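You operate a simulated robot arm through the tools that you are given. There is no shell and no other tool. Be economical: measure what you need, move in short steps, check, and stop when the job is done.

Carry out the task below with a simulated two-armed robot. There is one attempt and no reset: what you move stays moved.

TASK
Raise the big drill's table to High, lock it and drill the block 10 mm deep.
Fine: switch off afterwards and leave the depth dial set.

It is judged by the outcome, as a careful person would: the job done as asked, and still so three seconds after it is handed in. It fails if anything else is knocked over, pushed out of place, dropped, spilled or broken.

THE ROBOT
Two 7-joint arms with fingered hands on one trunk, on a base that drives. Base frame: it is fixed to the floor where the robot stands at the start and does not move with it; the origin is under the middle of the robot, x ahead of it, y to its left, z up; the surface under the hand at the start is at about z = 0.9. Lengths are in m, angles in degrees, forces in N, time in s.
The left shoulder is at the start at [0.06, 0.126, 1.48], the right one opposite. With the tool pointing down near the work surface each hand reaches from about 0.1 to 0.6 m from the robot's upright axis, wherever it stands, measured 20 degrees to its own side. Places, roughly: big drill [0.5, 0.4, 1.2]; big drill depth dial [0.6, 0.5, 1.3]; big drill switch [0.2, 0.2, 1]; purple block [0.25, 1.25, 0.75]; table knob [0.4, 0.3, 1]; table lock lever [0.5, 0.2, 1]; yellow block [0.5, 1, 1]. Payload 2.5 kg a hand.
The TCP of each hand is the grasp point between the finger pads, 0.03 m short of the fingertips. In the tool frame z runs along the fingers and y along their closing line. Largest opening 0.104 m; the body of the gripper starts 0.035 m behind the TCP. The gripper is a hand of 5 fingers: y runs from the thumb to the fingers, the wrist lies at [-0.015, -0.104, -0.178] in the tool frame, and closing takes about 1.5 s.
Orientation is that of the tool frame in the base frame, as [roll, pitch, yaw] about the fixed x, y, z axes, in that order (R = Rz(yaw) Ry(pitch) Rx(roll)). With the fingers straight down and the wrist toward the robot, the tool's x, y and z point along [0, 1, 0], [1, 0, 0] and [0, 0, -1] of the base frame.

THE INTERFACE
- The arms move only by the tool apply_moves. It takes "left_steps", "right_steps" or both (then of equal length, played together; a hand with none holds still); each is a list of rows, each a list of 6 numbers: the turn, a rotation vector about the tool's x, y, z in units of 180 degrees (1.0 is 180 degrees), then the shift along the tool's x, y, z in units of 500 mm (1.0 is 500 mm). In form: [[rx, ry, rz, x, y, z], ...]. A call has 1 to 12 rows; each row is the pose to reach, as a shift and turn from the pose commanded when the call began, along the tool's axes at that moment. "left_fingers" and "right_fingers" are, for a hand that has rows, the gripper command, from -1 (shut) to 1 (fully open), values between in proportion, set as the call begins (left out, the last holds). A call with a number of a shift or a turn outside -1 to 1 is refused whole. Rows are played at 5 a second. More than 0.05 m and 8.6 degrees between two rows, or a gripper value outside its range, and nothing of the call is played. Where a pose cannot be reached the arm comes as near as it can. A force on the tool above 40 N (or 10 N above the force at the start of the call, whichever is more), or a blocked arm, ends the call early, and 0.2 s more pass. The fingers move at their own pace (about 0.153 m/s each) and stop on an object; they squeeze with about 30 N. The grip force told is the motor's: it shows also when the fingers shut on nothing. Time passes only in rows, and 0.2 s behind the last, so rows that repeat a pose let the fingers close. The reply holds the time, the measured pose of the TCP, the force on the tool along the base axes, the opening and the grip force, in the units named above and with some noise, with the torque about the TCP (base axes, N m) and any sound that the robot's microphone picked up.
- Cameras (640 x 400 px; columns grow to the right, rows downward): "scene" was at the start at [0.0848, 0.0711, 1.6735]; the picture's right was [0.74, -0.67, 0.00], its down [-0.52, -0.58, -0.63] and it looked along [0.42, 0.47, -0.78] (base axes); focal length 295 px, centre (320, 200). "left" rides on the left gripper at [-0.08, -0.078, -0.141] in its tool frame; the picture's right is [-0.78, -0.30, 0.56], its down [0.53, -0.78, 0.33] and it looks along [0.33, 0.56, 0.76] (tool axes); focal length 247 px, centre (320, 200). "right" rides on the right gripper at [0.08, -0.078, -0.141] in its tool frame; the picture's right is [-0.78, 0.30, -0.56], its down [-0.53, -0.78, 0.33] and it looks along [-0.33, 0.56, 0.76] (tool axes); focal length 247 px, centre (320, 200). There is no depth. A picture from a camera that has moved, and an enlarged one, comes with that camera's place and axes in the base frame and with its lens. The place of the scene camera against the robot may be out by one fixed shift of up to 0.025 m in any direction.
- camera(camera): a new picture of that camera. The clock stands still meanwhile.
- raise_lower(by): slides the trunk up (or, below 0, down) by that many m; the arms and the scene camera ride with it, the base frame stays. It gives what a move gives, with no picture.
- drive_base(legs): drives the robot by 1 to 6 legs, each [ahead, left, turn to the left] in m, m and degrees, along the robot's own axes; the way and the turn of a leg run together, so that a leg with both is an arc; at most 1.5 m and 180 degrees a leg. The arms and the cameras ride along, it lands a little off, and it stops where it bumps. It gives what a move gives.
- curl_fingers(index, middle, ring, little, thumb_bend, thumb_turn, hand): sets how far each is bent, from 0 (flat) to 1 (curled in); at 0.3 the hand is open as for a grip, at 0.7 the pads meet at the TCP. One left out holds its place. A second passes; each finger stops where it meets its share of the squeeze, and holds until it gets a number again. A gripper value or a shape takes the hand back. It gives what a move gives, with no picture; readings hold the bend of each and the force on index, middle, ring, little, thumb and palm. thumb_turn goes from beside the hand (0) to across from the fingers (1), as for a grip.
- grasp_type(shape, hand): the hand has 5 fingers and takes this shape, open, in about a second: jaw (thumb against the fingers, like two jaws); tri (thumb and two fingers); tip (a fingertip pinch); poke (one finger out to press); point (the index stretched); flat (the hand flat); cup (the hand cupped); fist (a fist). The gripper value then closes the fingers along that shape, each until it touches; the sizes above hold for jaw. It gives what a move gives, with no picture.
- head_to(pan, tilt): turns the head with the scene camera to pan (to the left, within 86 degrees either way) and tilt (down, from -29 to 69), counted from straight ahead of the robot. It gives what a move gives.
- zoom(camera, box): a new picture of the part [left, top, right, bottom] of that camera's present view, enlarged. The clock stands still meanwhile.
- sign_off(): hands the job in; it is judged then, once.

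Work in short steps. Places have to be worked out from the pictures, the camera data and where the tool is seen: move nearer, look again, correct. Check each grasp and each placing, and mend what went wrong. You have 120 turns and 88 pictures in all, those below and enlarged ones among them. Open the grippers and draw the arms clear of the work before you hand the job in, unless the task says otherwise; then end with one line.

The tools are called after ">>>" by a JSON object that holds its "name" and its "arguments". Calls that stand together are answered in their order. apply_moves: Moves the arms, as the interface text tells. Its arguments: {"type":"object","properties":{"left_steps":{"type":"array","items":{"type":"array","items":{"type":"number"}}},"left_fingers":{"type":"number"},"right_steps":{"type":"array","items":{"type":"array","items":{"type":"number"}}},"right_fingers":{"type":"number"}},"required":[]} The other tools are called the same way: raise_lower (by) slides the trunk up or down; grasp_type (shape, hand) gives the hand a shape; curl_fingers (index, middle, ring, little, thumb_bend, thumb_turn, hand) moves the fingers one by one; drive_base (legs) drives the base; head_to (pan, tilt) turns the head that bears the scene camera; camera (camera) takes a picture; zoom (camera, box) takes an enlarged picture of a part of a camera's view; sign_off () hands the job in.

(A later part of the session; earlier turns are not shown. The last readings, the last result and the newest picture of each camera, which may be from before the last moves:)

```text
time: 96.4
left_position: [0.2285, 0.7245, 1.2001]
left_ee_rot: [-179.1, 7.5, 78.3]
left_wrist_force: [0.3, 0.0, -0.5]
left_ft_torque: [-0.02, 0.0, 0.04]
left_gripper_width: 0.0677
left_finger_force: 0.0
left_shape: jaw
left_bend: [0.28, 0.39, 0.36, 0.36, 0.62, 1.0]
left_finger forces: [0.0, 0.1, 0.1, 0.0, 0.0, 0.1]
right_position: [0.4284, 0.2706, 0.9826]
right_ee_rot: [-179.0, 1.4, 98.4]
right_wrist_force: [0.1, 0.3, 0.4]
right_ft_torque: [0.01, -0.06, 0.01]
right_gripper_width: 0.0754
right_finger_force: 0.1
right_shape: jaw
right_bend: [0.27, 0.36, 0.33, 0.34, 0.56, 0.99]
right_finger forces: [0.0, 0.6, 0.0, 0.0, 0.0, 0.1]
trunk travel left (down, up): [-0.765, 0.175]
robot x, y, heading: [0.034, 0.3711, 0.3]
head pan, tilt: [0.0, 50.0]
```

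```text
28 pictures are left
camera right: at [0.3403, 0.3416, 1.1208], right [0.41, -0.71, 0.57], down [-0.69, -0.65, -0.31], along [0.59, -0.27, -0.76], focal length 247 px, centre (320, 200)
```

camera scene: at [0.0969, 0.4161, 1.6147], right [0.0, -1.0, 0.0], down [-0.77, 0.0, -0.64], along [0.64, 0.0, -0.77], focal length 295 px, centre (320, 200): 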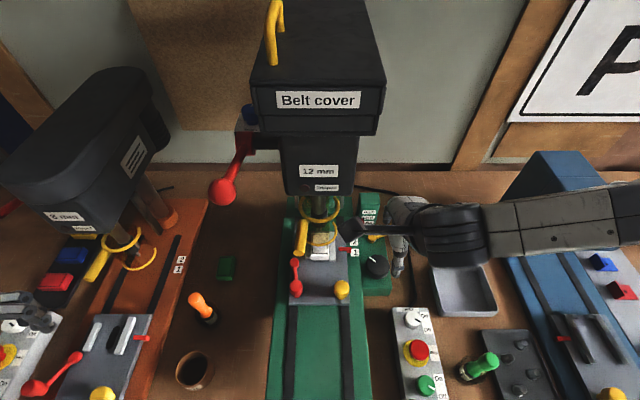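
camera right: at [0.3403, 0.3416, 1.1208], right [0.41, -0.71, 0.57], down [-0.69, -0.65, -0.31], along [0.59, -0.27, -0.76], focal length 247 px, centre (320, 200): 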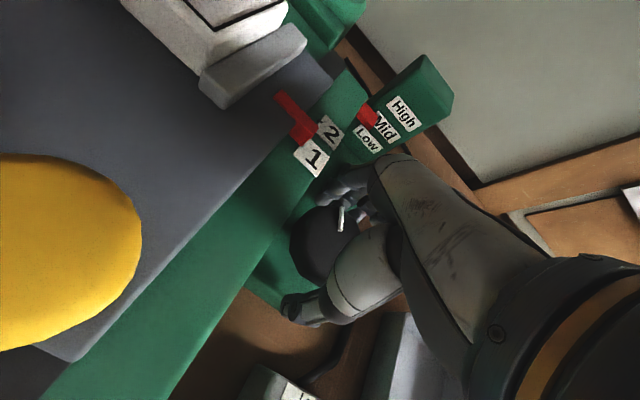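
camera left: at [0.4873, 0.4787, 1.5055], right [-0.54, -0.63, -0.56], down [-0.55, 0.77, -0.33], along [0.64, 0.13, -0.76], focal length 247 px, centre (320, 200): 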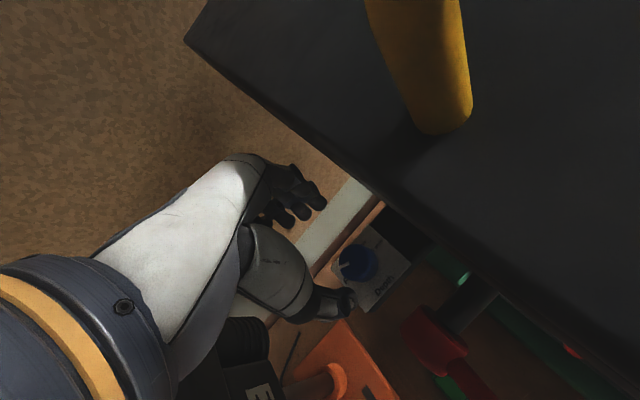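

Pointer is now at about Mid. One more bite of ~52° CW, then look.

>>> {"name": "apply_moves", "arguments": {"right_steps": [[0, 0, 0, 0, 0, 0], [0, 0, 0, 0, 0, 0], [0, 0, 0, 0, 0, 0], [0, 0, 0, 0, 0, 0], [0, 0, 0, 0, 0, 0], [0, 0, 0.046, 0, 0, 0], [0, 0, 0.092, 0, 0, 0], [0, 0, 0.138, 0, 0, 0], [0, 0, 0.184, 0, 0, 0], [0, 0, 0.23, 0, 0, 0], [0, 0, 0.276, 0, 0, 0], [0, 0, 0.29, 0, 0, 0]], "right_fingers": -1}}

>>> {"name": "apply_moves", "arguments": {"right_steps": [[0, 0, 0, 0, 0, 0], [0, 0, 0, 0, 0, 0], [0, 0, -0.046, 0, 0, 0], [0, 0, -0.092, 0, 0, 0], [0, 0, -0.138, 0, 0, 0], [0, 0, -0.184, 0, 0, 0], [0, 0, -0.23, 0, 0, 0], [0, 0, -0.276, 0, 0, 0], [0, 0, -0.29, 0, 0, 0]], "right_fingers": 0.45}}

>>> {"name": "zoom", "arguments": {"camera": "right", "box": [250, 30, 470, 210]}}

>>> {"name": "head_to", "arguments": {"pan": -15, "tilt": 50}}

>>> {"name": "camera", "arguments": {"camera": "scene"}}

```text
time: 99.0
left_position: [0.2301, 0.7233, 1.1991]
left_ee_rot: [-179.1, 7.5, 78.3]
left_wrist_force: [0.0, -0.8, -0.2]
left_ft_torque: [-0.01, -0.01, 0.0]
left_gripper_width: 0.0677
left_finger_force: 0.0
left_shape: jaw
left_bend: [0.28, 0.39, 0.36, 0.36, 0.62, 1.0]
left_finger forces: [0.1, 0.0, 0.1, 0.0, 0.1, 0.0]
right_position: [0.4284, 0.2713, 0.9806]
right_ee_rot: [179.6, 1.3, 46.1]
right_wrist_force: [0.5, 6.3, -15.5]
right_ft_torque: [0.15, -0.05, 0.47]
right_gripper_width: 0.0383
right_finger_force: 29.8
right_shape: jaw
right_bend: [0.75, 0.58, 0.59, 0.56, 0.73, 1.0]
right_finger forces: [19.3, 10.1, 0.2, 0.1, 29.4, 0.1]
trunk travel left (down, up): [-0.765, 0.175]
robot x, y, heading: [0.0356, 0.375, 0.3]
head pan, tilt: [0.0, 50.0]
```

```text
time: 101.0
left_position: [0.2287, 0.7249, 1.2003]
left_ee_rot: [-179.2, 7.5, 78.3]
left_wrist_force: [0.3, 0.7, -0.6]
left_ft_torque: [-0.04, 0.0, 0.01]
left_gripper_width: 0.0676
left_finger_force: 0.0
left_shape: jaw
left_bend: [0.28, 0.39, 0.36, 0.36, 0.62, 1.0]
left_finger forces: [0.0, 0.0, 0.1, 0.0, 0.0, 0.1]
right_position: [0.4284, 0.2701, 0.9815]
right_ee_rot: [-179.2, 1.5, 98.4]
right_wrist_force: [0.5, -0.5, 2.6]
right_ft_torque: [0.0, -0.15, 0.0]
right_gripper_width: 0.0748
right_finger_force: 0.1
right_shape: jaw
right_bend: [0.27, 0.36, 0.33, 0.34, 0.56, 0.99]
right_finger forces: [0.4, 2.5, 0.1, 0.1, 0.0, 0.0]
trunk travel left (down, up): [-0.765, 0.175]
robot x, y, heading: [0.0401, 0.3699, 0.2]
head pan, tilt: [0.0, 50.0]
```

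```text
2.22 times, centred on (360, 120) of right
camera zoom: at [0.3408, 0.3416, 1.1204], right [0.41, -0.71, 0.57], down [-0.69, -0.65, -0.31], along [0.59, -0.27, -0.76], focal length 549 px, centre (231, 378)
```

zoom: 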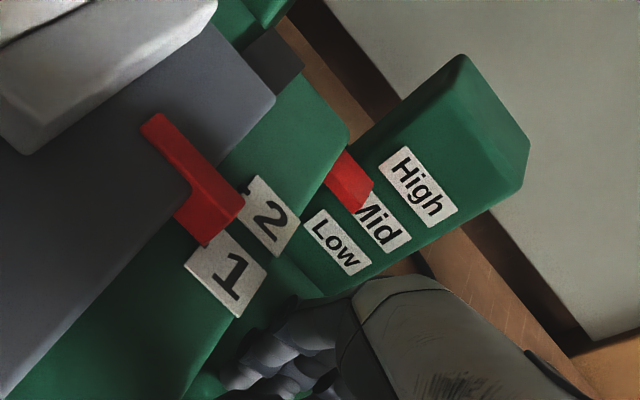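

```text
time: 101.8
left_position: [0.2279, 0.7245, 1.2]
left_ee_rot: [-179.3, 7.5, 78.4]
left_wrist_force: [0.8, -0.5, 0.4]
left_ft_torque: [-0.03, 0.01, -0.05]
left_gripper_width: 0.0675
left_finger_force: 0.1
left_shape: jaw
left_bend: [0.28, 0.39, 0.36, 0.36, 0.62, 1.0]
left_finger forces: [0.0, 0.0, 0.0, 0.0, 0.1, 0.1]
right_position: [0.4281, 0.2711, 0.9806]
right_ee_rot: [-179.2, 1.3, 98.4]
right_wrist_force: [-0.4, 0.6, 3.8]
right_ft_torque: [-0.02, -0.16, -0.02]
right_gripper_width: 0.0747
right_finger_force: 0.1
right_shape: jaw
right_bend: [0.27, 0.36, 0.33, 0.34, 0.56, 0.99]
right_finger forces: [0.8, 3.1, 0.0, 0.0, 0.0, 0.1]
trunk travel left (down, up): [-0.765, 0.175]
robot x, y, heading: [0.0386, 0.3713, -0.2]
head pan, tilt: [-15.0, 50.0]
```

```text
26 pictures are left
camera scene: at [0.1445, 0.3661, 1.5647], right [-0.26, -0.97, 0.0], down [-0.74, 0.2, -0.64], along [0.62, -0.17, -0.77], focal length 295 px, centre (320, 200)
```

scene: 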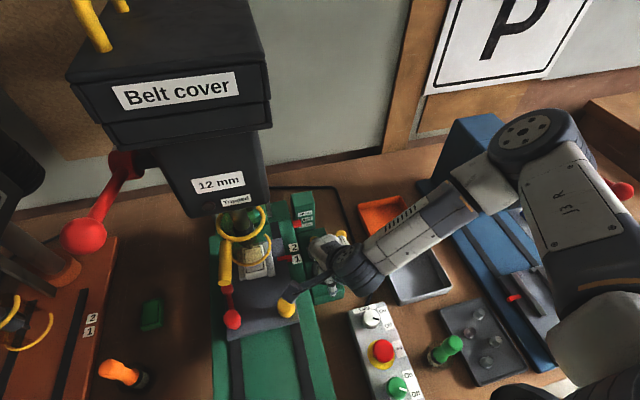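

Pointer is just past Mid (projected along the label column: ~54 of 98 to High). About 100° more: two bites.

>>> {"name": "apply_moves", "arguments": {"right_steps": [[0, 0, 0, 0, 0, 0], [0, 0, 0, 0, 0, 0], [0, 0, 0, 0, 0, 0], [0, 0, 0, 0, 0, 0], [0, 0, 0, 0, 0, 0], [0, 0, 0.046, 0, 0, 0], [0, 0, 0.092, 0, 0, 0], [0, 0, 0.138, 0, 0, 0], [0, 0, 0.184, 0, 0, 0], [0, 0, 0.23, 0, 0, 0], [0, 0, 0.276, 0, 0, 0], [0, 0, 0.29, 0, 0, 0]], "right_fingers": -1}}

>>> {"name": "apply_moves", "arguments": {"right_steps": [[0, 0, 0, 0, 0, 0], [0, 0, 0, 0, 0, 0], [0, 0, -0.046, 0, 0, 0], [0, 0, -0.092, 0, 0, 0], [0, 0, -0.138, 0, 0, 0], [0, 0, -0.184, 0, 0, 0], [0, 0, -0.23, 0, 0, 0], [0, 0, -0.276, 0, 0, 0], [0, 0, -0.29, 0, 0, 0]], "right_fingers": 0.45}}

>>> {"name": "zoom", "arguments": {"camera": "right", "box": [230, 30, 470, 270]}}

```text
time: 104.3
left_position: [0.2282, 0.7246, 1.1998]
left_ee_rot: [-179.2, 7.5, 78.3]
left_wrist_force: [0.2, -1.0, 0.1]
left_ft_torque: [0.0, 0.0, 0.0]
left_gripper_width: 0.0676
left_finger_force: 0.1
left_shape: jaw
left_bend: [0.28, 0.39, 0.36, 0.36, 0.62, 1.0]
left_finger forces: [0.0, 0.1, 0.0, 0.0, 0.0, 0.0]
right_position: [0.4261, 0.2734, 0.9803]
right_ee_rot: [180.0, 1.2, 46.2]
right_wrist_force: [-13.0, 15.5, -18.6]
right_ft_torque: [0.12, -0.01, 0.43]
right_gripper_width: 0.039
right_finger_force: 30.1
right_shape: jaw
right_bend: [0.75, 0.51, 0.46, 0.44, 0.73, 1.0]
right_finger forces: [18.0, 2.5, 0.0, 0.0, 37.8, 0.0]
trunk travel left (down, up): [-0.765, 0.175]
robot x, y, heading: [0.0366, 0.3709, 0.2]
head pan, tilt: [-15.0, 50.0]
```

```text
time: 106.3
left_position: [0.2288, 0.7242, 1.199]
left_ee_rot: [-179.2, 7.5, 78.3]
left_wrist_force: [-0.1, -0.2, 1.1]
left_ft_torque: [0.0, -0.01, -0.02]
left_gripper_width: 0.0671
left_finger_force: 0.0
left_shape: jaw
left_bend: [0.28, 0.39, 0.36, 0.36, 0.62, 1.0]
left_finger forces: [0.0, 0.0, 0.0, 0.0, 0.1, 0.1]
right_position: [0.4288, 0.2707, 0.9816]
right_ee_rot: [-179.2, 1.4, 98.4]
right_wrist_force: [-0.7, 0.2, -0.2]
right_ft_torque: [-0.01, 0.0, 0.02]
right_gripper_width: 0.0752
right_finger_force: 0.2
right_shape: jaw
right_bend: [0.27, 0.36, 0.33, 0.34, 0.56, 0.99]
right_finger forces: [0.0, 0.0, 0.0, 0.0, 0.0, 0.1]
trunk travel left (down, up): [-0.765, 0.175]
robot x, y, heading: [0.0371, 0.3711, -0.0]
head pan, tilt: [-15.0, 50.0]
```

```text
1.67 times, centred on (350, 150) of right
camera zoom: at [0.3404, 0.3416, 1.1211], right [0.41, -0.71, 0.57], down [-0.69, -0.65, -0.31], along [0.59, -0.27, -0.76], focal length 412 px, centre (270, 283)
```

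zoom: 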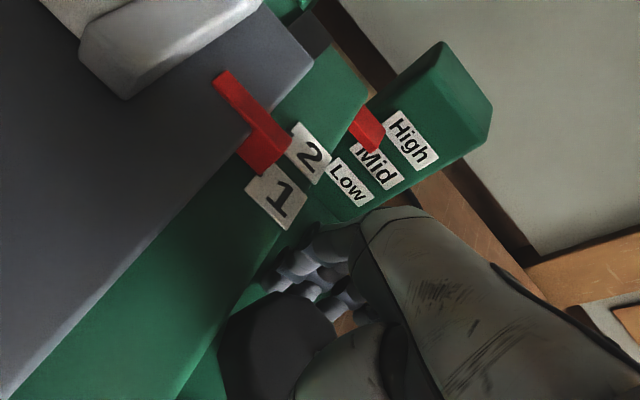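

By the label-column measure the pointer is near Mid (0.56, High ≈1.1, ~0.13 per bite). I continue with two more bites.

>>> {"name": "apply_moves", "arguments": {"right_steps": [[0, 0, 0, 0, 0, 0], [0, 0, 0, 0, 0, 0], [0, 0, 0, 0, 0, 0], [0, 0, 0, 0, 0, 0], [0, 0, 0, 0, 0, 0], [0, 0, 0.046, 0, 0, 0], [0, 0, 0.092, 0, 0, 0], [0, 0, 0.138, 0, 0, 0], [0, 0, 0.184, 0, 0, 0], [0, 0, 0.23, 0, 0, 0], [0, 0, 0.276, 0, 0, 0], [0, 0, 0.3, 0, 0, 0]], "right_fingers": -1}}

>>> {"name": "apply_moves", "arguments": {"right_steps": [[0, 0, 0, 0, 0, 0], [0, 0, 0, 0, 0, 0], [0, 0, -0.046, 0, 0, 0], [0, 0, -0.092, 0, 0, 0], [0, 0, -0.138, 0, 0, 0], [0, 0, -0.184, 0, 0, 0], [0, 0, -0.23, 0, 0, 0], [0, 0, -0.276, 0, 0, 0], [0, 0, -0.3, 0, 0, 0]], "right_fingers": 0.45}}

>>> {"name": "apply_moves", "arguments": {"right_steps": [[0, 0, 0, 0, 0, 0], [0, 0, 0, 0, 0, 0], [0, 0, 0, 0, 0, 0], [0, 0, 0, 0, 0, 0], [0, 0, 0, 0, 0, 0], [0, 0, 0.046, 0, 0, 0], [0, 0, 0.092, 0, 0, 0], [0, 0, 0.138, 0, 0, 0], [0, 0, 0.184, 0, 0, 0], [0, 0, 0.23, 0, 0, 0], [0, 0, 0.276, 0, 0, 0], [0, 0, 0.3, 0, 0, 0]], "right_fingers": -1}}

>>> {"name": "apply_moves", "arguments": {"right_steps": [[0, 0, 0, 0, 0, 0], [0, 0, 0, 0, 0, 0], [0, 0, -0.046, 0, 0, 0], [0, 0, -0.092, 0, 0, 0], [0, 0, -0.138, 0, 0, 0], [0, 0, -0.184, 0, 0, 0], [0, 0, -0.23, 0, 0, 0], [0, 0, -0.276, 0, 0, 0], [0, 0, -0.3, 0, 0, 0]], "right_fingers": 0.45}}

>>> {"name": "zoom", "arguments": {"camera": "right", "box": [230, 30, 470, 270]}}

```text
time: 109.0
left_position: [0.2312, 0.7247, 1.1996]
left_ee_rot: [-179.1, 7.5, 78.4]
left_wrist_force: [-0.2, 0.2, -0.8]
left_ft_torque: [0.0, -0.02, 0.02]
left_gripper_width: 0.0674
left_finger_force: 0.0
left_shape: jaw
left_bend: [0.28, 0.39, 0.36, 0.36, 0.62, 1.0]
left_finger forces: [0.0, 0.1, 0.0, 0.0, 0.1, 0.1]
right_position: [0.4302, 0.2727, 0.9803]
right_ee_rot: [179.6, 1.1, 44.4]
right_wrist_force: [7.9, 9.2, -24.1]
right_ft_torque: [0.19, -0.45, 1.44]
right_gripper_width: 0.0365
right_finger_force: 29.9
right_shape: jaw
right_bend: [0.75, 0.57, 0.59, 0.56, 0.72, 1.0]
right_finger forces: [23.6, 12.6, 3.7, 0.0, 37.2, 0.1]
trunk travel left (down, up): [-0.765, 0.175]
robot x, y, heading: [0.0329, 0.3727, 0.1]
head pan, tilt: [-15.0, 50.0]
```

```text
time: 111.0
left_position: [0.2287, 0.7245, 1.1985]
left_ee_rot: [-179.2, 7.5, 78.3]
left_wrist_force: [0.2, 0.0, -0.2]
left_ft_torque: [-0.03, 0.02, -0.03]
left_gripper_width: 0.0675
left_finger_force: 0.1
left_shape: jaw
left_bend: [0.28, 0.39, 0.36, 0.36, 0.62, 1.0]
left_finger forces: [0.0, 0.1, 0.1, 0.0, 0.0, 0.0]
right_position: [0.4289, 0.2706, 0.9813]
right_ee_rot: [-179.1, 1.6, 98.5]
right_wrist_force: [0.4, 0.1, 0.7]
right_ft_torque: [0.01, -0.03, 0.02]
right_gripper_width: 0.0753
right_finger_force: 0.1
right_shape: jaw
right_bend: [0.27, 0.36, 0.33, 0.34, 0.56, 0.99]
right_finger forces: [0.0, 0.6, 0.1, 0.1, 0.1, 0.1]
trunk travel left (down, up): [-0.765, 0.175]
robot x, y, heading: [0.0347, 0.3731, 0.3]
head pan, tilt: [-15.0, 50.0]
```

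```text
time: 113.5
left_position: [0.2303, 0.7234, 1.199]
left_ee_rot: [-179.1, 7.4, 78.5]
left_wrist_force: [0.2, 0.3, 0.1]
left_ft_torque: [-0.01, 0.01, 0.01]
left_gripper_width: 0.0674
left_finger_force: 0.0
left_shape: jaw
left_bend: [0.28, 0.39, 0.36, 0.36, 0.62, 1.0]
left_finger forces: [0.0, 0.0, 0.1, 0.0, 0.0, 0.1]
right_position: [0.4273, 0.2671, 0.9803]
right_ee_rot: [179.5, 1.7, 44.1]
right_wrist_force: [-3.8, -9.8, -24.9]
right_ft_torque: [0.16, -0.38, 1.08]
right_gripper_width: 0.0314
right_finger_force: 30.3
right_shape: jaw
right_bend: [0.75, 0.62, 0.62, 0.57, 0.72, 1.0]
right_finger forces: [24.9, 7.3, 0.0, 0.1, 37.5, 0.1]
trunk travel left (down, up): [-0.765, 0.175]
robot x, y, heading: [0.0393, 0.367, 0.1]
head pan, tilt: [-15.0, 50.0]
```

```text
time: 115.5
left_position: [0.2292, 0.724, 1.2]
left_ee_rot: [-179.1, 7.5, 78.3]
left_wrist_force: [0.2, -0.5, 0.0]
left_ft_torque: [-0.01, 0.02, 0.01]
left_gripper_width: 0.0676
left_finger_force: 0.1
left_shape: jaw
left_bend: [0.28, 0.39, 0.36, 0.36, 0.62, 1.0]
left_finger forces: [0.0, 0.0, 0.0, 0.0, 0.0, 0.0]
right_position: [0.4274, 0.2704, 0.9833]
right_ee_rot: [-179.2, 1.5, 98.4]
right_wrist_force: [0.1, -0.7, -0.2]
right_ft_torque: [-0.03, 0.03, 0.0]
right_gripper_width: 0.0751
right_finger_force: 0.0
right_shape: jaw
right_bend: [0.27, 0.36, 0.33, 0.34, 0.56, 0.99]
right_finger forces: [0.1, 0.0, 0.1, 0.1, 0.0, 0.0]
trunk travel left (down, up): [-0.765, 0.175]
robot x, y, heading: [0.0391, 0.372, 0.3]
head pan, tilt: [-15.0, 50.0]
```

```text
1.67 times, centred on (350, 150) of right
camera zoom: at [0.3406, 0.3419, 1.121], right [0.41, -0.71, 0.57], down [-0.69, -0.65, -0.31], along [0.59, -0.27, -0.76], focal length 412 px, centre (270, 283)
```

zoom: 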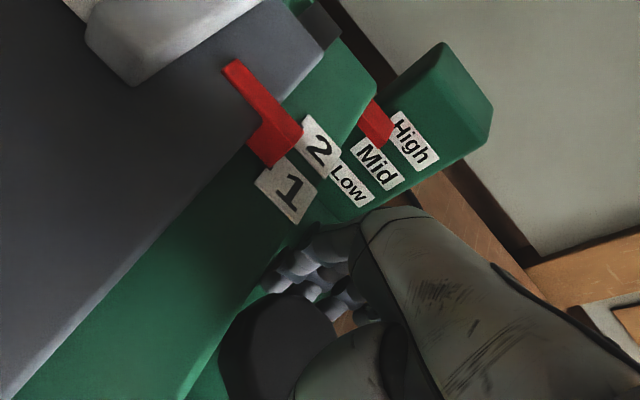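

Pointer fraction is ~0.85 where High should read ~1.13. One or two more bites are needed; I do one (stopping at yaw ~48 to stay off the lever) and compare.

>>> {"name": "apply_moves", "arguments": {"right_steps": [[0, 0, 0, 0, 0, 0], [0, 0, 0, 0, 0, 0], [0, 0, 0, 0, 0, 0], [0, 0, 0, 0, 0, 0], [0, 0, 0, 0, 0, 0], [0, 0, 0.046, 0, 0, 0], [0, 0, 0.092, 0, 0, 0], [0, 0, 0.138, 0, 0, 0], [0, 0, 0.184, 0, 0, 0], [0, 0, 0.23, 0, 0, 0], [0, 0, 0.276, 0, 0, 0]], "right_fingers": -1}}

>>> {"name": "camera", "arguments": {"camera": "right"}}

```text
time: 118.0
left_position: [0.2294, 0.7237, 1.2001]
left_ee_rot: [-179.2, 7.4, 78.3]
left_wrist_force: [0.1, -0.4, 0.4]
left_ft_torque: [0.01, 0.03, -0.01]
left_gripper_width: 0.0675
left_finger_force: 0.0
left_shape: jaw
left_bend: [0.28, 0.39, 0.36, 0.36, 0.62, 1.0]
left_finger forces: [0.0, 0.0, 0.0, 0.1, 0.0, 0.1]
right_position: [0.4278, 0.2689, 0.9808]
right_ee_rot: [179.7, 1.6, 48.5]
right_wrist_force: [2.7, 0.7, -27.5]
right_ft_torque: [0.22, -0.39, 1.38]
right_gripper_width: 0.0326
right_finger_force: 29.9
right_shape: jaw
right_bend: [0.75, 0.6, 0.72, 0.58, 0.72, 1.0]
right_finger forces: [29.4, 8.6, 0.3, 0.0, 37.6, 0.1]
trunk travel left (down, up): [-0.765, 0.175]
robot x, y, heading: [0.0398, 0.3715, 0.2]
head pan, tilt: [-15.0, 50.0]
```

```text
23 pictures are left
camera right: at [0.4245, 0.3832, 1.1171], right [-0.28, -0.76, 0.58], down [-0.94, 0.11, -0.32], along [0.18, -0.64, -0.75], focal length 247 px, centre (320, 200)
```

right: 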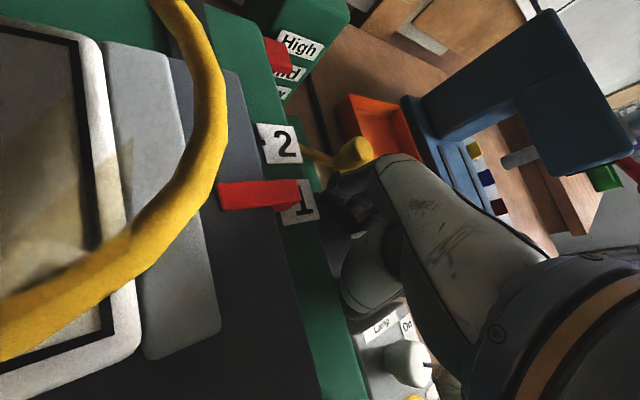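

Torque has tripled to ~1.4 N·m, suggesting the High end stop. I check the pointer with the scene camera.

>>> {"name": "zoom", "arguments": {"camera": "scene", "box": [260, 180, 360, 250]}}

```text
5.71 times, centred on (310, 215) of scene
camera zoom: at [0.1474, 0.3655, 1.5643], right [-0.26, -0.97, 0.0], down [-0.74, 0.2, -0.64], along [0.62, -0.17, -0.77], focal length 1687 px, centre (377, 114)
```

zoom: 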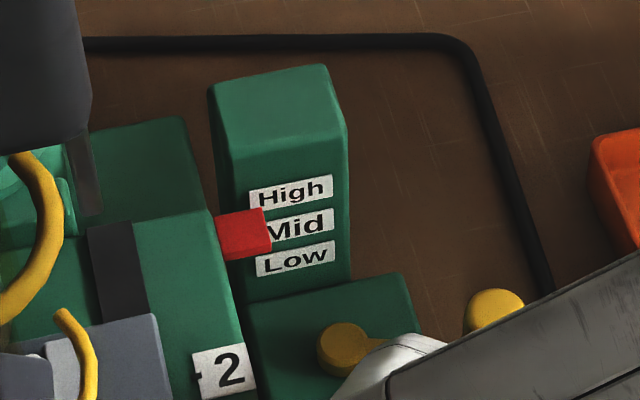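

In this view the pointer stands at Mid, and the lever seems to have been nudged back (now pointing straight right). So the torque came from the lock/lever, not a stop. I release, rise, and close the hand to push the lever fully open.

>>> {"name": "apply_moves", "arguments": {"right_steps": [[0, 0, 0, 0, 0, 0], [0, 0, 0, 0, 0, 0], [0, 0, -0.04, 0, 0, -0.04], [0, 0, -0.08, 0, 0, -0.12], [0, 0, -0.12, 0, 0, -0.2], [0, 0, -0.16, 0, 0, -0.24], [0, 0, -0.2, 0, 0, -0.24]], "right_fingers": 0.45}}

>>> {"name": "camera", "arguments": {"camera": "right"}}

```text
time: 119.5
left_position: [0.2284, 0.724, 1.2]
left_ee_rot: [-179.2, 7.4, 78.4]
left_wrist_force: [1.1, -0.4, -0.6]
left_ft_torque: [-0.01, 0.04, 0.0]
left_gripper_width: 0.0675
left_finger_force: 0.0
left_shape: jaw
left_bend: [0.28, 0.39, 0.36, 0.36, 0.62, 1.0]
left_finger forces: [0.0, 0.0, 0.0, 0.0, 0.0, 0.1]
right_position: [0.4285, 0.272, 1.1025]
right_ee_rot: [-179.7, 1.5, 84.8]
right_wrist_force: [-0.8, 0.2, 0.1]
right_ft_torque: [-0.02, -0.01, -0.03]
right_gripper_width: 0.075
right_finger_force: 0.0
right_shape: jaw
right_bend: [0.27, 0.36, 0.33, 0.34, 0.56, 0.99]
right_finger forces: [0.1, 0.0, 0.0, 0.1, 0.0, 0.0]
trunk travel left (down, up): [-0.765, 0.175]
robot x, y, heading: [0.0336, 0.3733, 0.1]
head pan, tilt: [-15.0, 50.0]
```

```text
21 pictures are left
camera right: at [0.3593, 0.3619, 1.2412], right [0.23, -0.79, 0.57], down [-0.82, -0.47, -0.31], along [0.52, -0.4, -0.76], focal length 247 px, centre (320, 200)
```

right: 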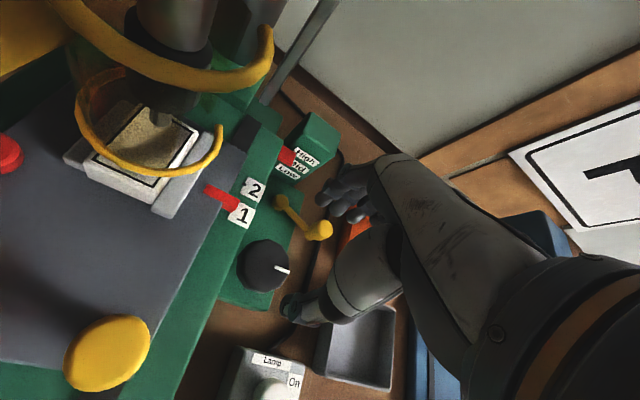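

The lever is unchanged (still at its open position). So something else limits; I look closely at the table/pointer and whether the guard ring or bit touches the block.

>>> {"name": "zoom", "arguments": {"camera": "right", "box": [50, 20, 350, 220]}}

>>> {"name": "zoom", "arguments": {"camera": "scene", "box": [190, 180, 350, 320]}}

```text
2.00 times, centred on (200, 120) of right
camera zoom: at [0.3593, 0.3619, 1.2412], right [0.23, -0.79, 0.57], down [-0.82, -0.47, -0.31], along [0.52, -0.4, -0.76], focal length 494 px, centre (560, 360)
```

zoom: 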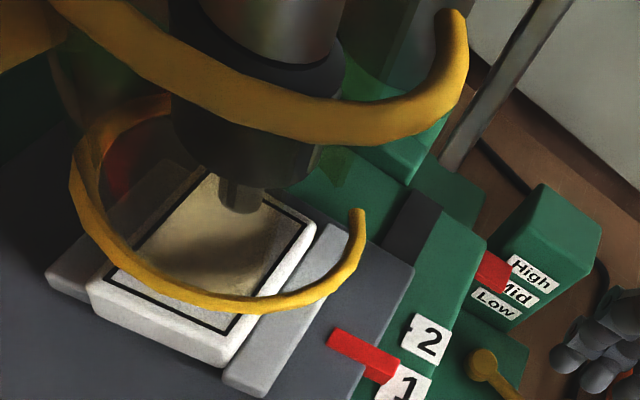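

```text
2.86 times, centred on (270, 250) of scene
camera zoom: at [0.1447, 0.3655, 1.5646], right [-0.26, -0.97, 0.0], down [-0.74, 0.2, -0.64], along [0.62, -0.17, -0.77], focal length 843 px, centre (463, 57)
```

zoom: 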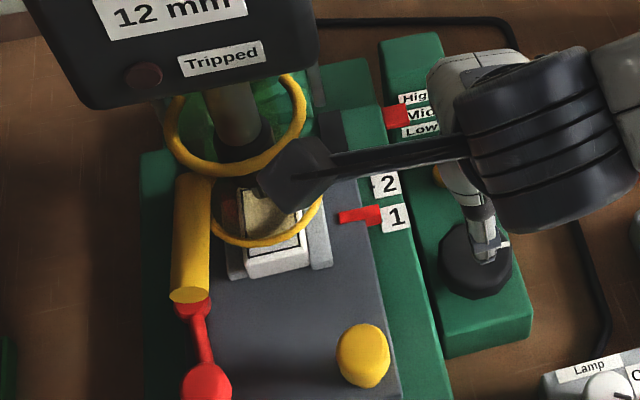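

Height triangulation says the table has risen ~19 mm = Mid; the extra torque is my thumb jamming on the rising table edge at yaw <50. I'll regrip 8 mm farther from the table and use shorter bites (yaw 93→57).

>>> {"name": "apply_moves", "arguments": {"right_steps": [[0, 0, -0.03, -0.018, -0.003, 0.06], [0, 0, -0.046, -0.018, -0.003, 0.13], [0, 0, -0.046, -0.018, -0.003, 0.19], [0, 0, -0.046, -0.018, -0.003, 0.245]], "right_fingers": 0.4}}

>>> {"name": "apply_moves", "arguments": {"right_steps": [[0, 0, 0, 0, 0, 0], [0, 0, 0, 0, 0, 0], [0, 0, 0, 0, 0, 0], [0, 0, 0, 0, 0, 0], [0, 0, 0, 0, 0, 0], [0, 0, 0.046, 0, 0, 0], [0, 0, 0.092, 0, 0, 0], [0, 0, 0.138, 0, 0, 0], [0, 0, 0.184, 0, 0, 0], [0, 0, 0.2, 0, 0, 0]], "right_fingers": -1}}

>>> {"name": "camera", "arguments": {"camera": "right"}}

```text
time: 120.5
left_position: [0.2281, 0.7247, 1.2006]
left_ee_rot: [-179.2, 7.5, 78.4]
left_wrist_force: [0.2, 0.1, -0.1]
left_ft_torque: [0.03, 0.01, 0.02]
left_gripper_width: 0.0677
left_finger_force: 0.1
left_shape: jaw
left_bend: [0.28, 0.39, 0.36, 0.36, 0.62, 1.0]
left_finger forces: [0.0, 0.1, 0.0, 0.0, 0.1, 0.0]
right_position: [0.4268, 0.2641, 0.9811]
right_ee_rot: [-179.7, 1.4, 93.0]
right_wrist_force: [-0.1, -0.5, 6.3]
right_ft_torque: [0.0, -0.28, -0.03]
right_gripper_width: 0.0724
right_finger_force: 0.0
right_shape: jaw
right_bend: [0.27, 0.37, 0.34, 0.35, 0.58, 0.99]
right_finger forces: [3.5, 3.2, 0.0, 0.1, 0.0, 0.0]
trunk travel left (down, up): [-0.765, 0.175]
robot x, y, heading: [0.0369, 0.3751, -0.1]
head pan, tilt: [-15.0, 50.0]
```

```text
time: 122.8
left_position: [0.2261, 0.7238, 1.2003]
left_ee_rot: [-179.3, 7.5, 78.3]
left_wrist_force: [0.2, -0.2, 0.6]
left_ft_torque: [0.02, -0.02, 0.04]
left_gripper_width: 0.0674
left_finger_force: 0.0
left_shape: jaw
left_bend: [0.28, 0.39, 0.36, 0.36, 0.62, 1.0]
left_finger forces: [0.0, 0.1, 0.0, 0.0, 0.0, 0.0]
right_position: [0.423, 0.2615, 0.9782]
right_ee_rot: [179.8, 1.6, 56.8]
right_wrist_force: [-20.0, 2.8, -5.6]
right_ft_torque: [0.21, -0.19, 0.44]
right_gripper_width: 0.0344
right_finger_force: 29.6
right_shape: jaw
right_bend: [0.76, 0.52, 0.46, 0.44, 0.74, 1.0]
right_finger forces: [23.1, 0.0, 0.0, 0.0, 37.7, 0.0]
trunk travel left (down, up): [-0.765, 0.175]
robot x, y, heading: [0.0326, 0.3698, -0.0]
head pan, tilt: [-15.0, 50.0]
```

```text
18 pictures are left
camera right: at [0.402, 0.3735, 1.1166], right [-0.17, -0.8, 0.58], down [-0.95, -0.03, -0.32], along [0.27, -0.6, -0.75], focal length 247 px, centre (320, 200)
```

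right: 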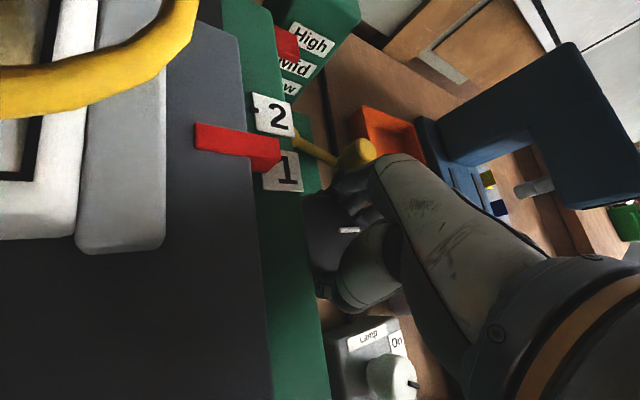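

Torque is normal again, but only the index held. I recentre (y≈0.268) and do two short bites 95→62.

>>> {"name": "apply_moves", "arguments": {"right_steps": [[0, 0, 0, 0, 0, 0], [0, 0, 0, 0, 0, 0], [0, 0, -0.046, 0.01, -0.006, 0], [0, 0, -0.092, 0.01, -0.006, 0], [0, 0, -0.138, 0.01, -0.006, 0], [0, 0, -0.184, 0.01, -0.006, 0], [0, 0, -0.217, 0.01, -0.006, 0]], "right_fingers": 0.4}}

>>> {"name": "apply_moves", "arguments": {"right_steps": [[0, 0, 0, 0, 0, 0], [0, 0, 0, 0, 0, 0], [0, 0, 0, 0, 0, 0], [0, 0, 0, 0, 0, 0], [0, 0, 0, 0, 0, 0], [0, 0, 0.046, 0, 0, 0], [0, 0, 0.092, 0, 0, 0], [0, 0, 0.138, 0, 0, 0], [0, 0, 0.184, 0, 0, 0], [0, 0, 0.19, 0, 0, 0]], "right_fingers": -1}}

>>> {"name": "apply_moves", "arguments": {"right_steps": [[0, 0, 0, 0, 0, 0], [0, 0, 0, 0, 0, 0], [0, 0, -0.046, 0, 0, 0], [0, 0, -0.092, 0, 0, 0], [0, 0, -0.138, 0, 0, 0], [0, 0, -0.184, 0, 0, 0], [0, 0, -0.19, 0, 0, 0]], "right_fingers": 0.4}}

>>> {"name": "apply_moves", "arguments": {"right_steps": [[0, 0, 0, 0, 0, 0], [0, 0, 0, 0, 0, 0], [0, 0, 0, 0, 0, 0], [0, 0, 0, 0, 0, 0], [0, 0, 0, 0, 0, 0], [0, 0, 0.046, 0, 0, 0], [0, 0, 0.092, 0, 0, 0], [0, 0, 0.138, 0, 0, 0], [0, 0, 0.184, 0, 0, 0], [0, 0, 0.19, 0, 0, 0]], "right_fingers": -1}}

>>> {"name": "camera", "arguments": {"camera": "right"}}

```text
time: 124.3
left_position: [0.227, 0.7271, 1.1997]
left_ee_rot: [-179.1, 7.7, 78.3]
left_wrist_force: [0.3, -0.2, -0.2]
left_ft_torque: [-0.02, 0.0, -0.04]
left_gripper_width: 0.0678
left_finger_force: 0.0
left_shape: jaw
left_bend: [0.28, 0.39, 0.36, 0.36, 0.62, 1.0]
left_finger forces: [0.0, 0.0, 0.0, 0.1, 0.1, 0.0]
right_position: [0.4267, 0.2711, 0.9798]
right_ee_rot: [-179.6, 1.3, 96.1]
right_wrist_force: [-1.1, 2.2, 9.7]
right_ft_torque: [0.16, -0.35, 0.1]
right_gripper_width: 0.072
right_finger_force: 0.1
right_shape: jaw
right_bend: [0.27, 0.37, 0.34, 0.35, 0.58, 0.99]
right_finger forces: [6.0, 3.7, 0.0, 0.0, 0.0, 0.0]
trunk travel left (down, up): [-0.765, 0.175]
robot x, y, heading: [0.0339, 0.3717, -0.1]
head pan, tilt: [-15.0, 50.0]
```

```text
time: 126.5
left_position: [0.2271, 0.7249, 1.1994]
left_ee_rot: [-179.3, 7.5, 78.4]
left_wrist_force: [-0.4, -0.1, -0.1]
left_ft_torque: [0.0, 0.03, 0.05]
left_gripper_width: 0.0674
left_finger_force: 0.1
left_shape: jaw
left_bend: [0.28, 0.39, 0.36, 0.36, 0.62, 1.0]
left_finger forces: [0.0, 0.1, 0.0, 0.0, 0.1, 0.0]
right_position: [0.4229, 0.2685, 0.9782]
right_ee_rot: [-180.0, 1.5, 61.8]
right_wrist_force: [-14.8, 11.3, -2.3]
right_ft_torque: [0.35, -0.29, 0.74]
right_gripper_width: 0.0353
right_finger_force: 29.5
right_shape: jaw
right_bend: [0.76, 0.51, 0.45, 0.43, 0.73, 1.0]
right_finger forces: [35.0, 0.1, 0.0, 0.0, 38.7, 0.0]
trunk travel left (down, up): [-0.765, 0.175]
robot x, y, heading: [0.035, 0.3677, -0.2]
head pan, tilt: [-15.0, 50.0]
```

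```text
time: 128.2
left_position: [0.2284, 0.7246, 1.1995]
left_ee_rot: [-179.3, 7.4, 78.2]
left_wrist_force: [0.6, 0.7, -0.4]
left_ft_torque: [-0.01, -0.01, 0.01]
left_gripper_width: 0.0675
left_finger_force: 0.1
left_shape: jaw
left_bend: [0.28, 0.39, 0.36, 0.36, 0.62, 1.0]
left_finger forces: [0.0, 0.0, 0.0, 0.0, 0.1, 0.0]
right_position: [0.4265, 0.2677, 0.9802]
right_ee_rot: [-179.5, 1.4, 96.0]
right_wrist_force: [1.1, -2.3, 11.9]
right_ft_torque: [-0.03, -0.62, -0.15]
right_gripper_width: 0.0729
right_finger_force: 0.1
right_shape: jaw
right_bend: [0.26, 0.36, 0.34, 0.35, 0.58, 0.99]
right_finger forces: [5.3, 6.9, 0.0, 0.0, 0.1, 0.1]
trunk travel left (down, up): [-0.765, 0.175]
robot x, y, heading: [0.0389, 0.3707, -0.0]
head pan, tilt: [-15.0, 50.0]
```

```text
time: 130.3
left_position: [0.2273, 0.7244, 1.1996]
left_ee_rot: [-179.3, 7.6, 78.3]
left_wrist_force: [0.1, 0.6, 0.1]
left_ft_torque: [-0.02, 0.0, -0.02]
left_gripper_width: 0.0675
left_finger_force: 0.0
left_shape: jaw
left_bend: [0.28, 0.39, 0.36, 0.36, 0.62, 1.0]
left_finger forces: [0.0, 0.1, 0.1, 0.1, 0.1, 0.0]
right_position: [0.4233, 0.2675, 0.9789]
right_ee_rot: [-180.0, 1.5, 61.9]
right_wrist_force: [-13.3, 8.5, -3.7]
right_ft_torque: [0.33, -0.3, 0.76]
right_gripper_width: 0.0354
right_finger_force: 29.5
right_shape: jaw
right_bend: [0.76, 0.53, 0.47, 0.44, 0.74, 1.0]
right_finger forces: [34.4, 0.3, 0.0, 0.0, 37.5, 0.0]
trunk travel left (down, up): [-0.765, 0.175]
robot x, y, heading: [0.0381, 0.3704, 0.2]
head pan, tilt: [-15.0, 50.0]
```

```text
17 pictures are left
camera right: at [0.3936, 0.3781, 1.1167], right [-0.1, -0.81, 0.58], down [-0.94, -0.11, -0.32], along [0.32, -0.58, -0.75], focal length 247 px, centre (320, 200)
```

right: 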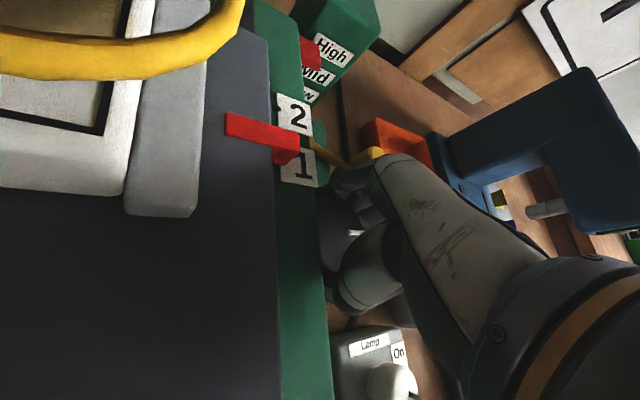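

The mark shows these bites just slip; the table stops slightly short of Mid, so something obstructs it — perhaps the guard ring on the block. I lift the right hand clear and bring the left hand's camera in front of the drill for a low side look.

>>> {"name": "apply_moves", "arguments": {"right_steps": [[0, 0, 0, 0, 0, 0], [0, 0, 0, 0, 0, 0], [0, 0, 0, 0, 0, -0.08], [0, 0, 0, 0, 0, -0.16], [0, 0, 0, 0, 0, -0.24], [0, 0, 0, -0.06, 0.03, -0.28], [0, 0, 0, -0.12, 0.06, -0.28], [0, 0, 0, -0.18, 0.09, -0.28]], "right_fingers": 0.4}}

>>> {"name": "apply_moves", "arguments": {"left_steps": [[0, 0, 0, -0.09, 0.02, 0], [-0.028, 0, 0, -0.18, 0.04, 0], [-0.056, 0, 0, -0.27, 0.07, 0], [-0.084, 0, 0, -0.36, 0.1, 0], [-0.112, 0, 0, -0.45, 0.13, 0], [-0.14, 0, 0, -0.54, 0.16, 0], [-0.168, 0, 0, -0.6, 0.18, 0], [-0.194, 0, 0, -0.653, 0.2, 0.02]]}}

>>> {"name": "camera", "arguments": {"camera": "left"}}

```text
time: 132.2
left_position: [0.2285, 0.7223, 1.2004]
left_ee_rot: [-179.2, 7.3, 78.3]
left_wrist_force: [0.2, 0.0, 0.3]
left_ft_torque: [0.0, -0.02, -0.01]
left_gripper_width: 0.0673
left_finger_force: 0.1
left_shape: jaw
left_bend: [0.28, 0.39, 0.36, 0.36, 0.62, 1.0]
left_finger forces: [0.0, 0.0, 0.1, 0.1, 0.1, 0.1]
right_position: [0.4233, 0.1687, 1.1219]
right_ee_rot: [179.6, 1.5, 61.9]
right_wrist_force: [-0.5, -0.2, 1.8]
right_ft_torque: [0.01, 0.03, -0.01]
right_gripper_width: 0.0726
right_finger_force: 0.0
right_shape: jaw
right_bend: [0.27, 0.37, 0.34, 0.35, 0.58, 0.99]
right_finger forces: [0.0, 0.1, 0.0, 0.0, 0.1, 0.0]
trunk travel left (down, up): [-0.765, 0.175]
robot x, y, heading: [0.0373, 0.3716, 0.0]
head pan, tilt: [-15.0, 50.0]
```

```text
time: 134.2
left_position: [0.29, 0.5591, 1.0748]
left_ee_rot: [153.8, -43.8, 72.6]
left_wrist_force: [-0.9, -0.5, -0.3]
left_ft_torque: [0.01, -0.04, -0.02]
left_gripper_width: 0.0676
left_finger_force: 0.2
left_shape: jaw
left_bend: [0.28, 0.39, 0.36, 0.36, 0.62, 1.0]
left_finger forces: [0.0, 0.0, 0.0, 0.0, 0.0, 0.1]
left hand out of reach, approached as far as the arm can: row 1, 2, 3, 4, 5, 6, 7, 8
right_position: [0.4261, 0.1697, 1.1213]
right_ee_rot: [179.7, 1.4, 61.8]
right_wrist_force: [0.4, 0.3, 0.5]
right_ft_torque: [0.02, -0.02, -0.03]
right_gripper_width: 0.0723
right_finger_force: 0.1
right_shape: jaw
right_bend: [0.27, 0.37, 0.34, 0.35, 0.58, 0.99]
right_finger forces: [0.1, 0.0, 0.0, 0.0, 0.0, 0.1]
trunk travel left (down, up): [-0.765, 0.175]
robot x, y, heading: [0.0369, 0.3745, 0.2]
head pan, tilt: [-15.0, 50.0]
stopped in row 8 (left hand): the arm was blocked; the commanded pose is now the measured one
```

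```text
16 pictures are left
camera left: at [0.128, 0.4814, 1.0867], right [-0.05, -0.11, -0.99], down [-0.28, 0.96, -0.09], along [0.96, 0.27, -0.08], focal length 247 px, centre (320, 200)
```

left: 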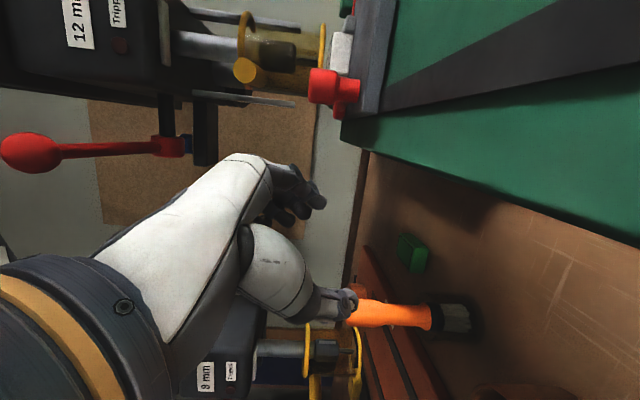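

This gives a level view (image right = down), though the left hand strayed near the orange brush. I zoom on the guard/block before moving it away.

>>> {"name": "zoom", "arguments": {"camera": "left", "box": [160, 0, 420, 160]}}

>>> {"name": "zoom", "arguments": {"camera": "left", "box": [240, 180, 480, 360]}}

```text
2.46 times, centred on (290, 80) of left
camera zoom: at [0.128, 0.4814, 1.0867], right [-0.05, -0.11, -0.99], down [-0.28, 0.96, -0.09], along [0.96, 0.27, -0.08], focal length 608 px, centre (394, 495)
```

zoom: 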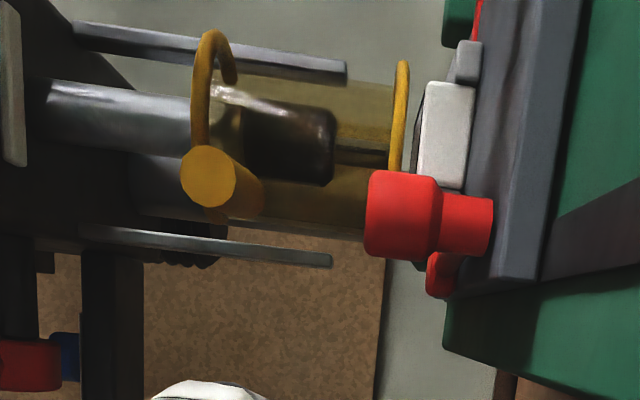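

```text
2.22 times, centred on (360, 270) of left
camera zoom: at [0.128, 0.4814, 1.0867], right [-0.05, -0.11, -0.99], down [-0.28, 0.96, -0.09], along [0.96, 0.27, -0.08], focal length 549 px, centre (231, 44)
```

zoom: 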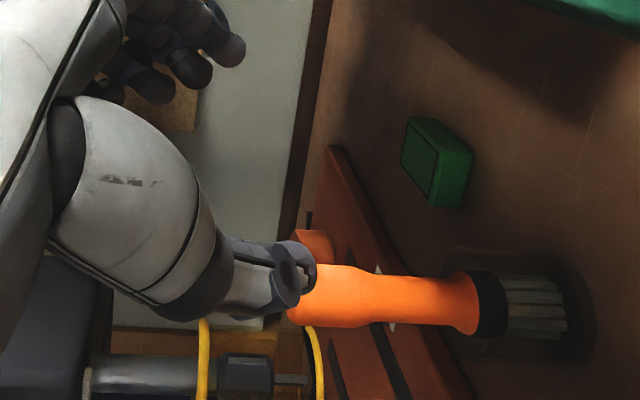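

Working out parallax across views (apparent pointer fraction 0.85/0.58/0.46 at growing view steepness) the true pointer height is at High, and the hard stop (1.4 N·m) agrees; the block is just under the guard with bit clearance. Now I lift the left hand straight up away from the brush.

>>> {"name": "apply_moves", "arguments": {"left_steps": [[0, 0, 0, 0.055, 0.025, -0.052], [0, 0, 0, 0.11, 0.051, -0.104], [0, 0, 0, 0.166, 0.077, -0.156], [0, 0, 0, 0.22, 0.1, -0.208]]}}

>>> {"name": "camera", "arguments": {"camera": "scene"}}

```text
time: 135.2
left_position: [0.2952, 0.5504, 1.0753]
left_ee_rot: [153.7, -43.9, 72.8]
left_wrist_force: [0.4, 0.3, 1.0]
left_ft_torque: [-0.02, 0.0, -0.03]
left_gripper_width: 0.0675
left_finger_force: 0.0
left_shape: jaw
left_bend: [0.28, 0.39, 0.36, 0.36, 0.62, 1.0]
left_finger forces: [0.0, 0.0, 0.0, 0.0, 0.1, 0.0]
left hand out of reach, approached as far as the arm can: row 1, 2, 3, 4
right_position: [0.425, 0.1699, 1.121]
right_ee_rot: [179.8, 1.4, 61.8]
right_wrist_force: [0.1, -0.1, -0.8]
right_ft_torque: [0.01, -0.01, 0.02]
right_gripper_width: 0.0721
right_finger_force: 0.1
right_shape: jaw
right_bend: [0.27, 0.37, 0.34, 0.35, 0.58, 0.99]
right_finger forces: [0.0, 0.1, 0.1, 0.0, 0.0, 0.1]
trunk travel left (down, up): [-0.765, 0.175]
robot x, y, heading: [0.0366, 0.3695, 0.4]
head pan, tilt: [-15.0, 50.0]
```

```text
13 pictures are left
camera scene: at [0.1454, 0.3655, 1.5646], right [-0.26, -0.97, 0.0], down [-0.74, 0.2, -0.64], along [0.62, -0.17, -0.77], focal length 295 px, centre (320, 200)
```

scene: 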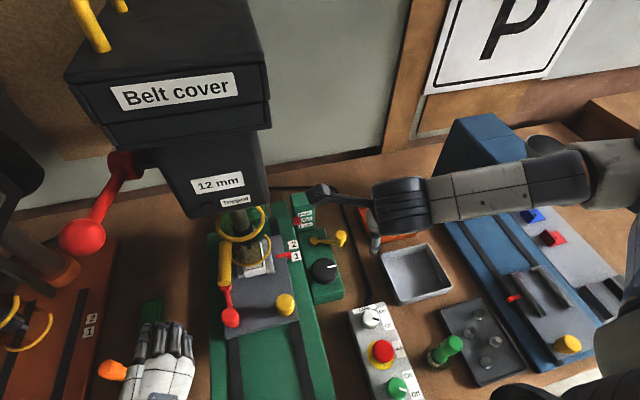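

The brush still stands beside the hand. Raising the trunk lifts both hands safely.

>>> {"name": "raise_lower", "arguments": {"by": 0.11}}

>>> {"name": "apply_moves", "arguments": {"left_steps": [[0.03, 0.02, 0, 0.02, 0, -0.05], [0.06, 0.04, 0, 0.04, 0, -0.1], [0.09, 0.06, 0, 0.06, 0, -0.15], [0.12, 0.08, 0, 0.08, 0, -0.2]]}}

```text
time: 136.6
left_position: [0.2939, 0.5497, 1.1869]
left_ee_rot: [153.8, -43.8, 72.8]
left_wrist_force: [0.0, 0.4, -0.1]
left_ft_torque: [0.01, 0.02, -0.02]
left_gripper_width: 0.0677
left_finger_force: 0.1
left_shape: jaw
left_bend: [0.28, 0.39, 0.36, 0.36, 0.62, 1.0]
left_finger forces: [0.0, 0.1, 0.0, 0.0, 0.0, 0.1]
right_position: [0.4249, 0.1702, 1.231]
right_ee_rot: [179.8, 1.5, 61.8]
right_wrist_force: [-0.3, -0.6, 0.1]
right_ft_torque: [-0.01, 0.0, -0.05]
right_gripper_width: 0.0726
right_finger_force: 0.1
right_shape: jaw
right_bend: [0.27, 0.37, 0.34, 0.35, 0.58, 0.99]
right_finger forces: [0.1, 0.1, 0.1, 0.1, 0.0, 0.1]
trunk travel left (down, up): [-0.875, 0.065]
robot x, y, heading: [0.0387, 0.3695, 0.2]
head pan, tilt: [-15.0, 50.0]
```

```text
time: 137.2
left_position: [0.27, 0.6114, 1.2015]
left_ee_rot: [167.7, -63.9, 73.5]
left_wrist_force: [-0.3, 0.3, 0.5]
left_ft_torque: [0.0, 0.03, -0.01]
left_gripper_width: 0.0676
left_finger_force: 0.1
left_shape: jaw
left_bend: [0.28, 0.39, 0.36, 0.36, 0.62, 1.0]
left_finger forces: [0.1, 0.0, 0.0, 0.1, 0.0, 0.1]
left hand out of reach, approached as far as the arm can: row 1, 2, 3
right_position: [0.4249, 0.1706, 1.2316]
right_ee_rot: [179.7, 1.4, 61.8]
right_wrist_force: [-0.3, -1.2, 0.3]
right_ft_torque: [0.01, -0.03, -0.04]
right_gripper_width: 0.0723
right_finger_force: 0.1
right_shape: jaw
right_bend: [0.27, 0.37, 0.34, 0.35, 0.58, 0.99]
right_finger forces: [0.0, 0.0, 0.1, 0.0, 0.2, 0.0]
trunk travel left (down, up): [-0.875, 0.065]
robot x, y, heading: [0.0347, 0.3716, 0.1]
head pan, tilt: [-15.0, 50.0]
stopped in row 3 (left hand): the arm was blocked; the commanded pose is now the measured one
```

The wrist got rolled over (pitch −64°). I rotate it back about tool y.

>>> {"name": "apply_moves", "arguments": {"left_steps": [[0, -0.044, 0, 0, 0, 0], [0, -0.088, 0, 0, 0, 0], [0, -0.132, 0, 0, 0, 0], [0, -0.176, 0, 0, 0, 0], [0, -0.22, 0, 0, 0, 0], [0, -0.264, 0, 0, 0, 0], [0, -0.308, 0, 0, 0, 0], [0, -0.352, 0, 0, 0, 0]]}}

```text
time: 139.0
left_position: [0.2816, 0.6221, 1.1858]
left_ee_rot: [174.2, -0.4, 62.4]
left_wrist_force: [-0.4, -0.4, 0.0]
left_ft_torque: [0.0, -0.04, 0.0]
left_gripper_width: 0.0675
left_finger_force: 0.1
left_shape: jaw
left_bend: [0.28, 0.39, 0.36, 0.36, 0.62, 1.0]
left_finger forces: [0.0, 0.0, 0.0, 0.0, 0.1, 0.0]
left hand out of reach, approached as far as the arm can: row 1, 2, 3, 4, 5, 6, 7, 8
right_position: [0.4247, 0.1682, 1.2318]
right_ee_rot: [179.7, 1.3, 61.8]
right_wrist_force: [0.2, 1.0, 0.3]
right_ft_torque: [0.01, 0.01, -0.01]
right_gripper_width: 0.0726
right_finger_force: 0.0
right_shape: jaw
right_bend: [0.27, 0.37, 0.34, 0.35, 0.58, 0.99]
right_finger forces: [0.0, 0.0, 0.0, 0.0, 0.0, 0.0]
trunk travel left (down, up): [-0.875, 0.065]
robot x, y, heading: [0.0365, 0.3716, 0.4]
head pan, tilt: [-15.0, 50.0]
```

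Left hand is upright again. I raise it 0.1, then lower the trunk by 0.11 for the lock lever.

>>> {"name": "apply_moves", "arguments": {"left_steps": [[0, 0, 0, 0, -0.02, -0.06], [0, 0, 0, 0, -0.04, -0.12], [0, 0, 0, 0, -0.06, -0.2]]}}

>>> {"name": "raise_lower", "arguments": {"by": -0.11}}

```text
time: 139.6
left_position: [0.2735, 0.5839, 1.2163]
left_ee_rot: [169.3, 9.3, 53.0]
left_wrist_force: [0.1, 0.2, 0.0]
left_ft_torque: [-0.03, 0.01, -0.02]
left_gripper_width: 0.0676
left_finger_force: 0.1
left_shape: jaw
left_bend: [0.28, 0.39, 0.35, 0.36, 0.62, 1.0]
left_finger forces: [0.0, 0.0, 0.0, 0.0, 0.1, 0.0]
left hand out of reach, approached as far as the arm can: row 1, 2, 3
right_position: [0.4255, 0.1688, 1.232]
right_ee_rot: [179.7, 1.5, 61.8]
right_wrist_force: [-0.2, 0.7, -0.1]
right_ft_torque: [-0.03, 0.01, -0.02]
right_gripper_width: 0.0724
right_finger_force: 0.1
right_shape: jaw
right_bend: [0.27, 0.37, 0.34, 0.35, 0.58, 0.99]
right_finger forces: [0.1, 0.0, 0.0, 0.2, 0.0, 0.0]
trunk travel left (down, up): [-0.875, 0.065]
robot x, y, heading: [0.034, 0.3688, 0.2]
head pan, tilt: [-15.0, 50.0]
stopped in row 3 (left hand): the arm was blocked; the commanded pose is now the measured one
```

```text
time: 141.0
left_position: [0.2732, 0.5845, 1.1066]
left_ee_rot: [169.2, 9.2, 52.9]
left_wrist_force: [-0.5, -0.4, -0.7]
left_ft_torque: [0.04, 0.0, 0.02]
left_gripper_width: 0.0675
left_finger_force: 0.0
left_shape: jaw
left_bend: [0.28, 0.39, 0.35, 0.36, 0.62, 1.0]
left_finger forces: [0.0, 0.2, 0.0, 0.1, 0.1, 0.0]
right_position: [0.425, 0.1702, 1.122]
right_ee_rot: [179.6, 1.5, 61.8]
right_wrist_force: [-0.2, -0.4, 0.1]
right_ft_torque: [0.01, -0.02, 0.01]
right_gripper_width: 0.0726
right_finger_force: 0.0
right_shape: jaw
right_bend: [0.27, 0.37, 0.34, 0.35, 0.58, 0.99]
right_finger forces: [0.0, 0.1, 0.0, 0.0, 0.0, 0.0]
trunk travel left (down, up): [-0.765, 0.175]
robot x, y, heading: [0.0358, 0.3744, 0.3]
head pan, tilt: [-15.0, 50.0]
```

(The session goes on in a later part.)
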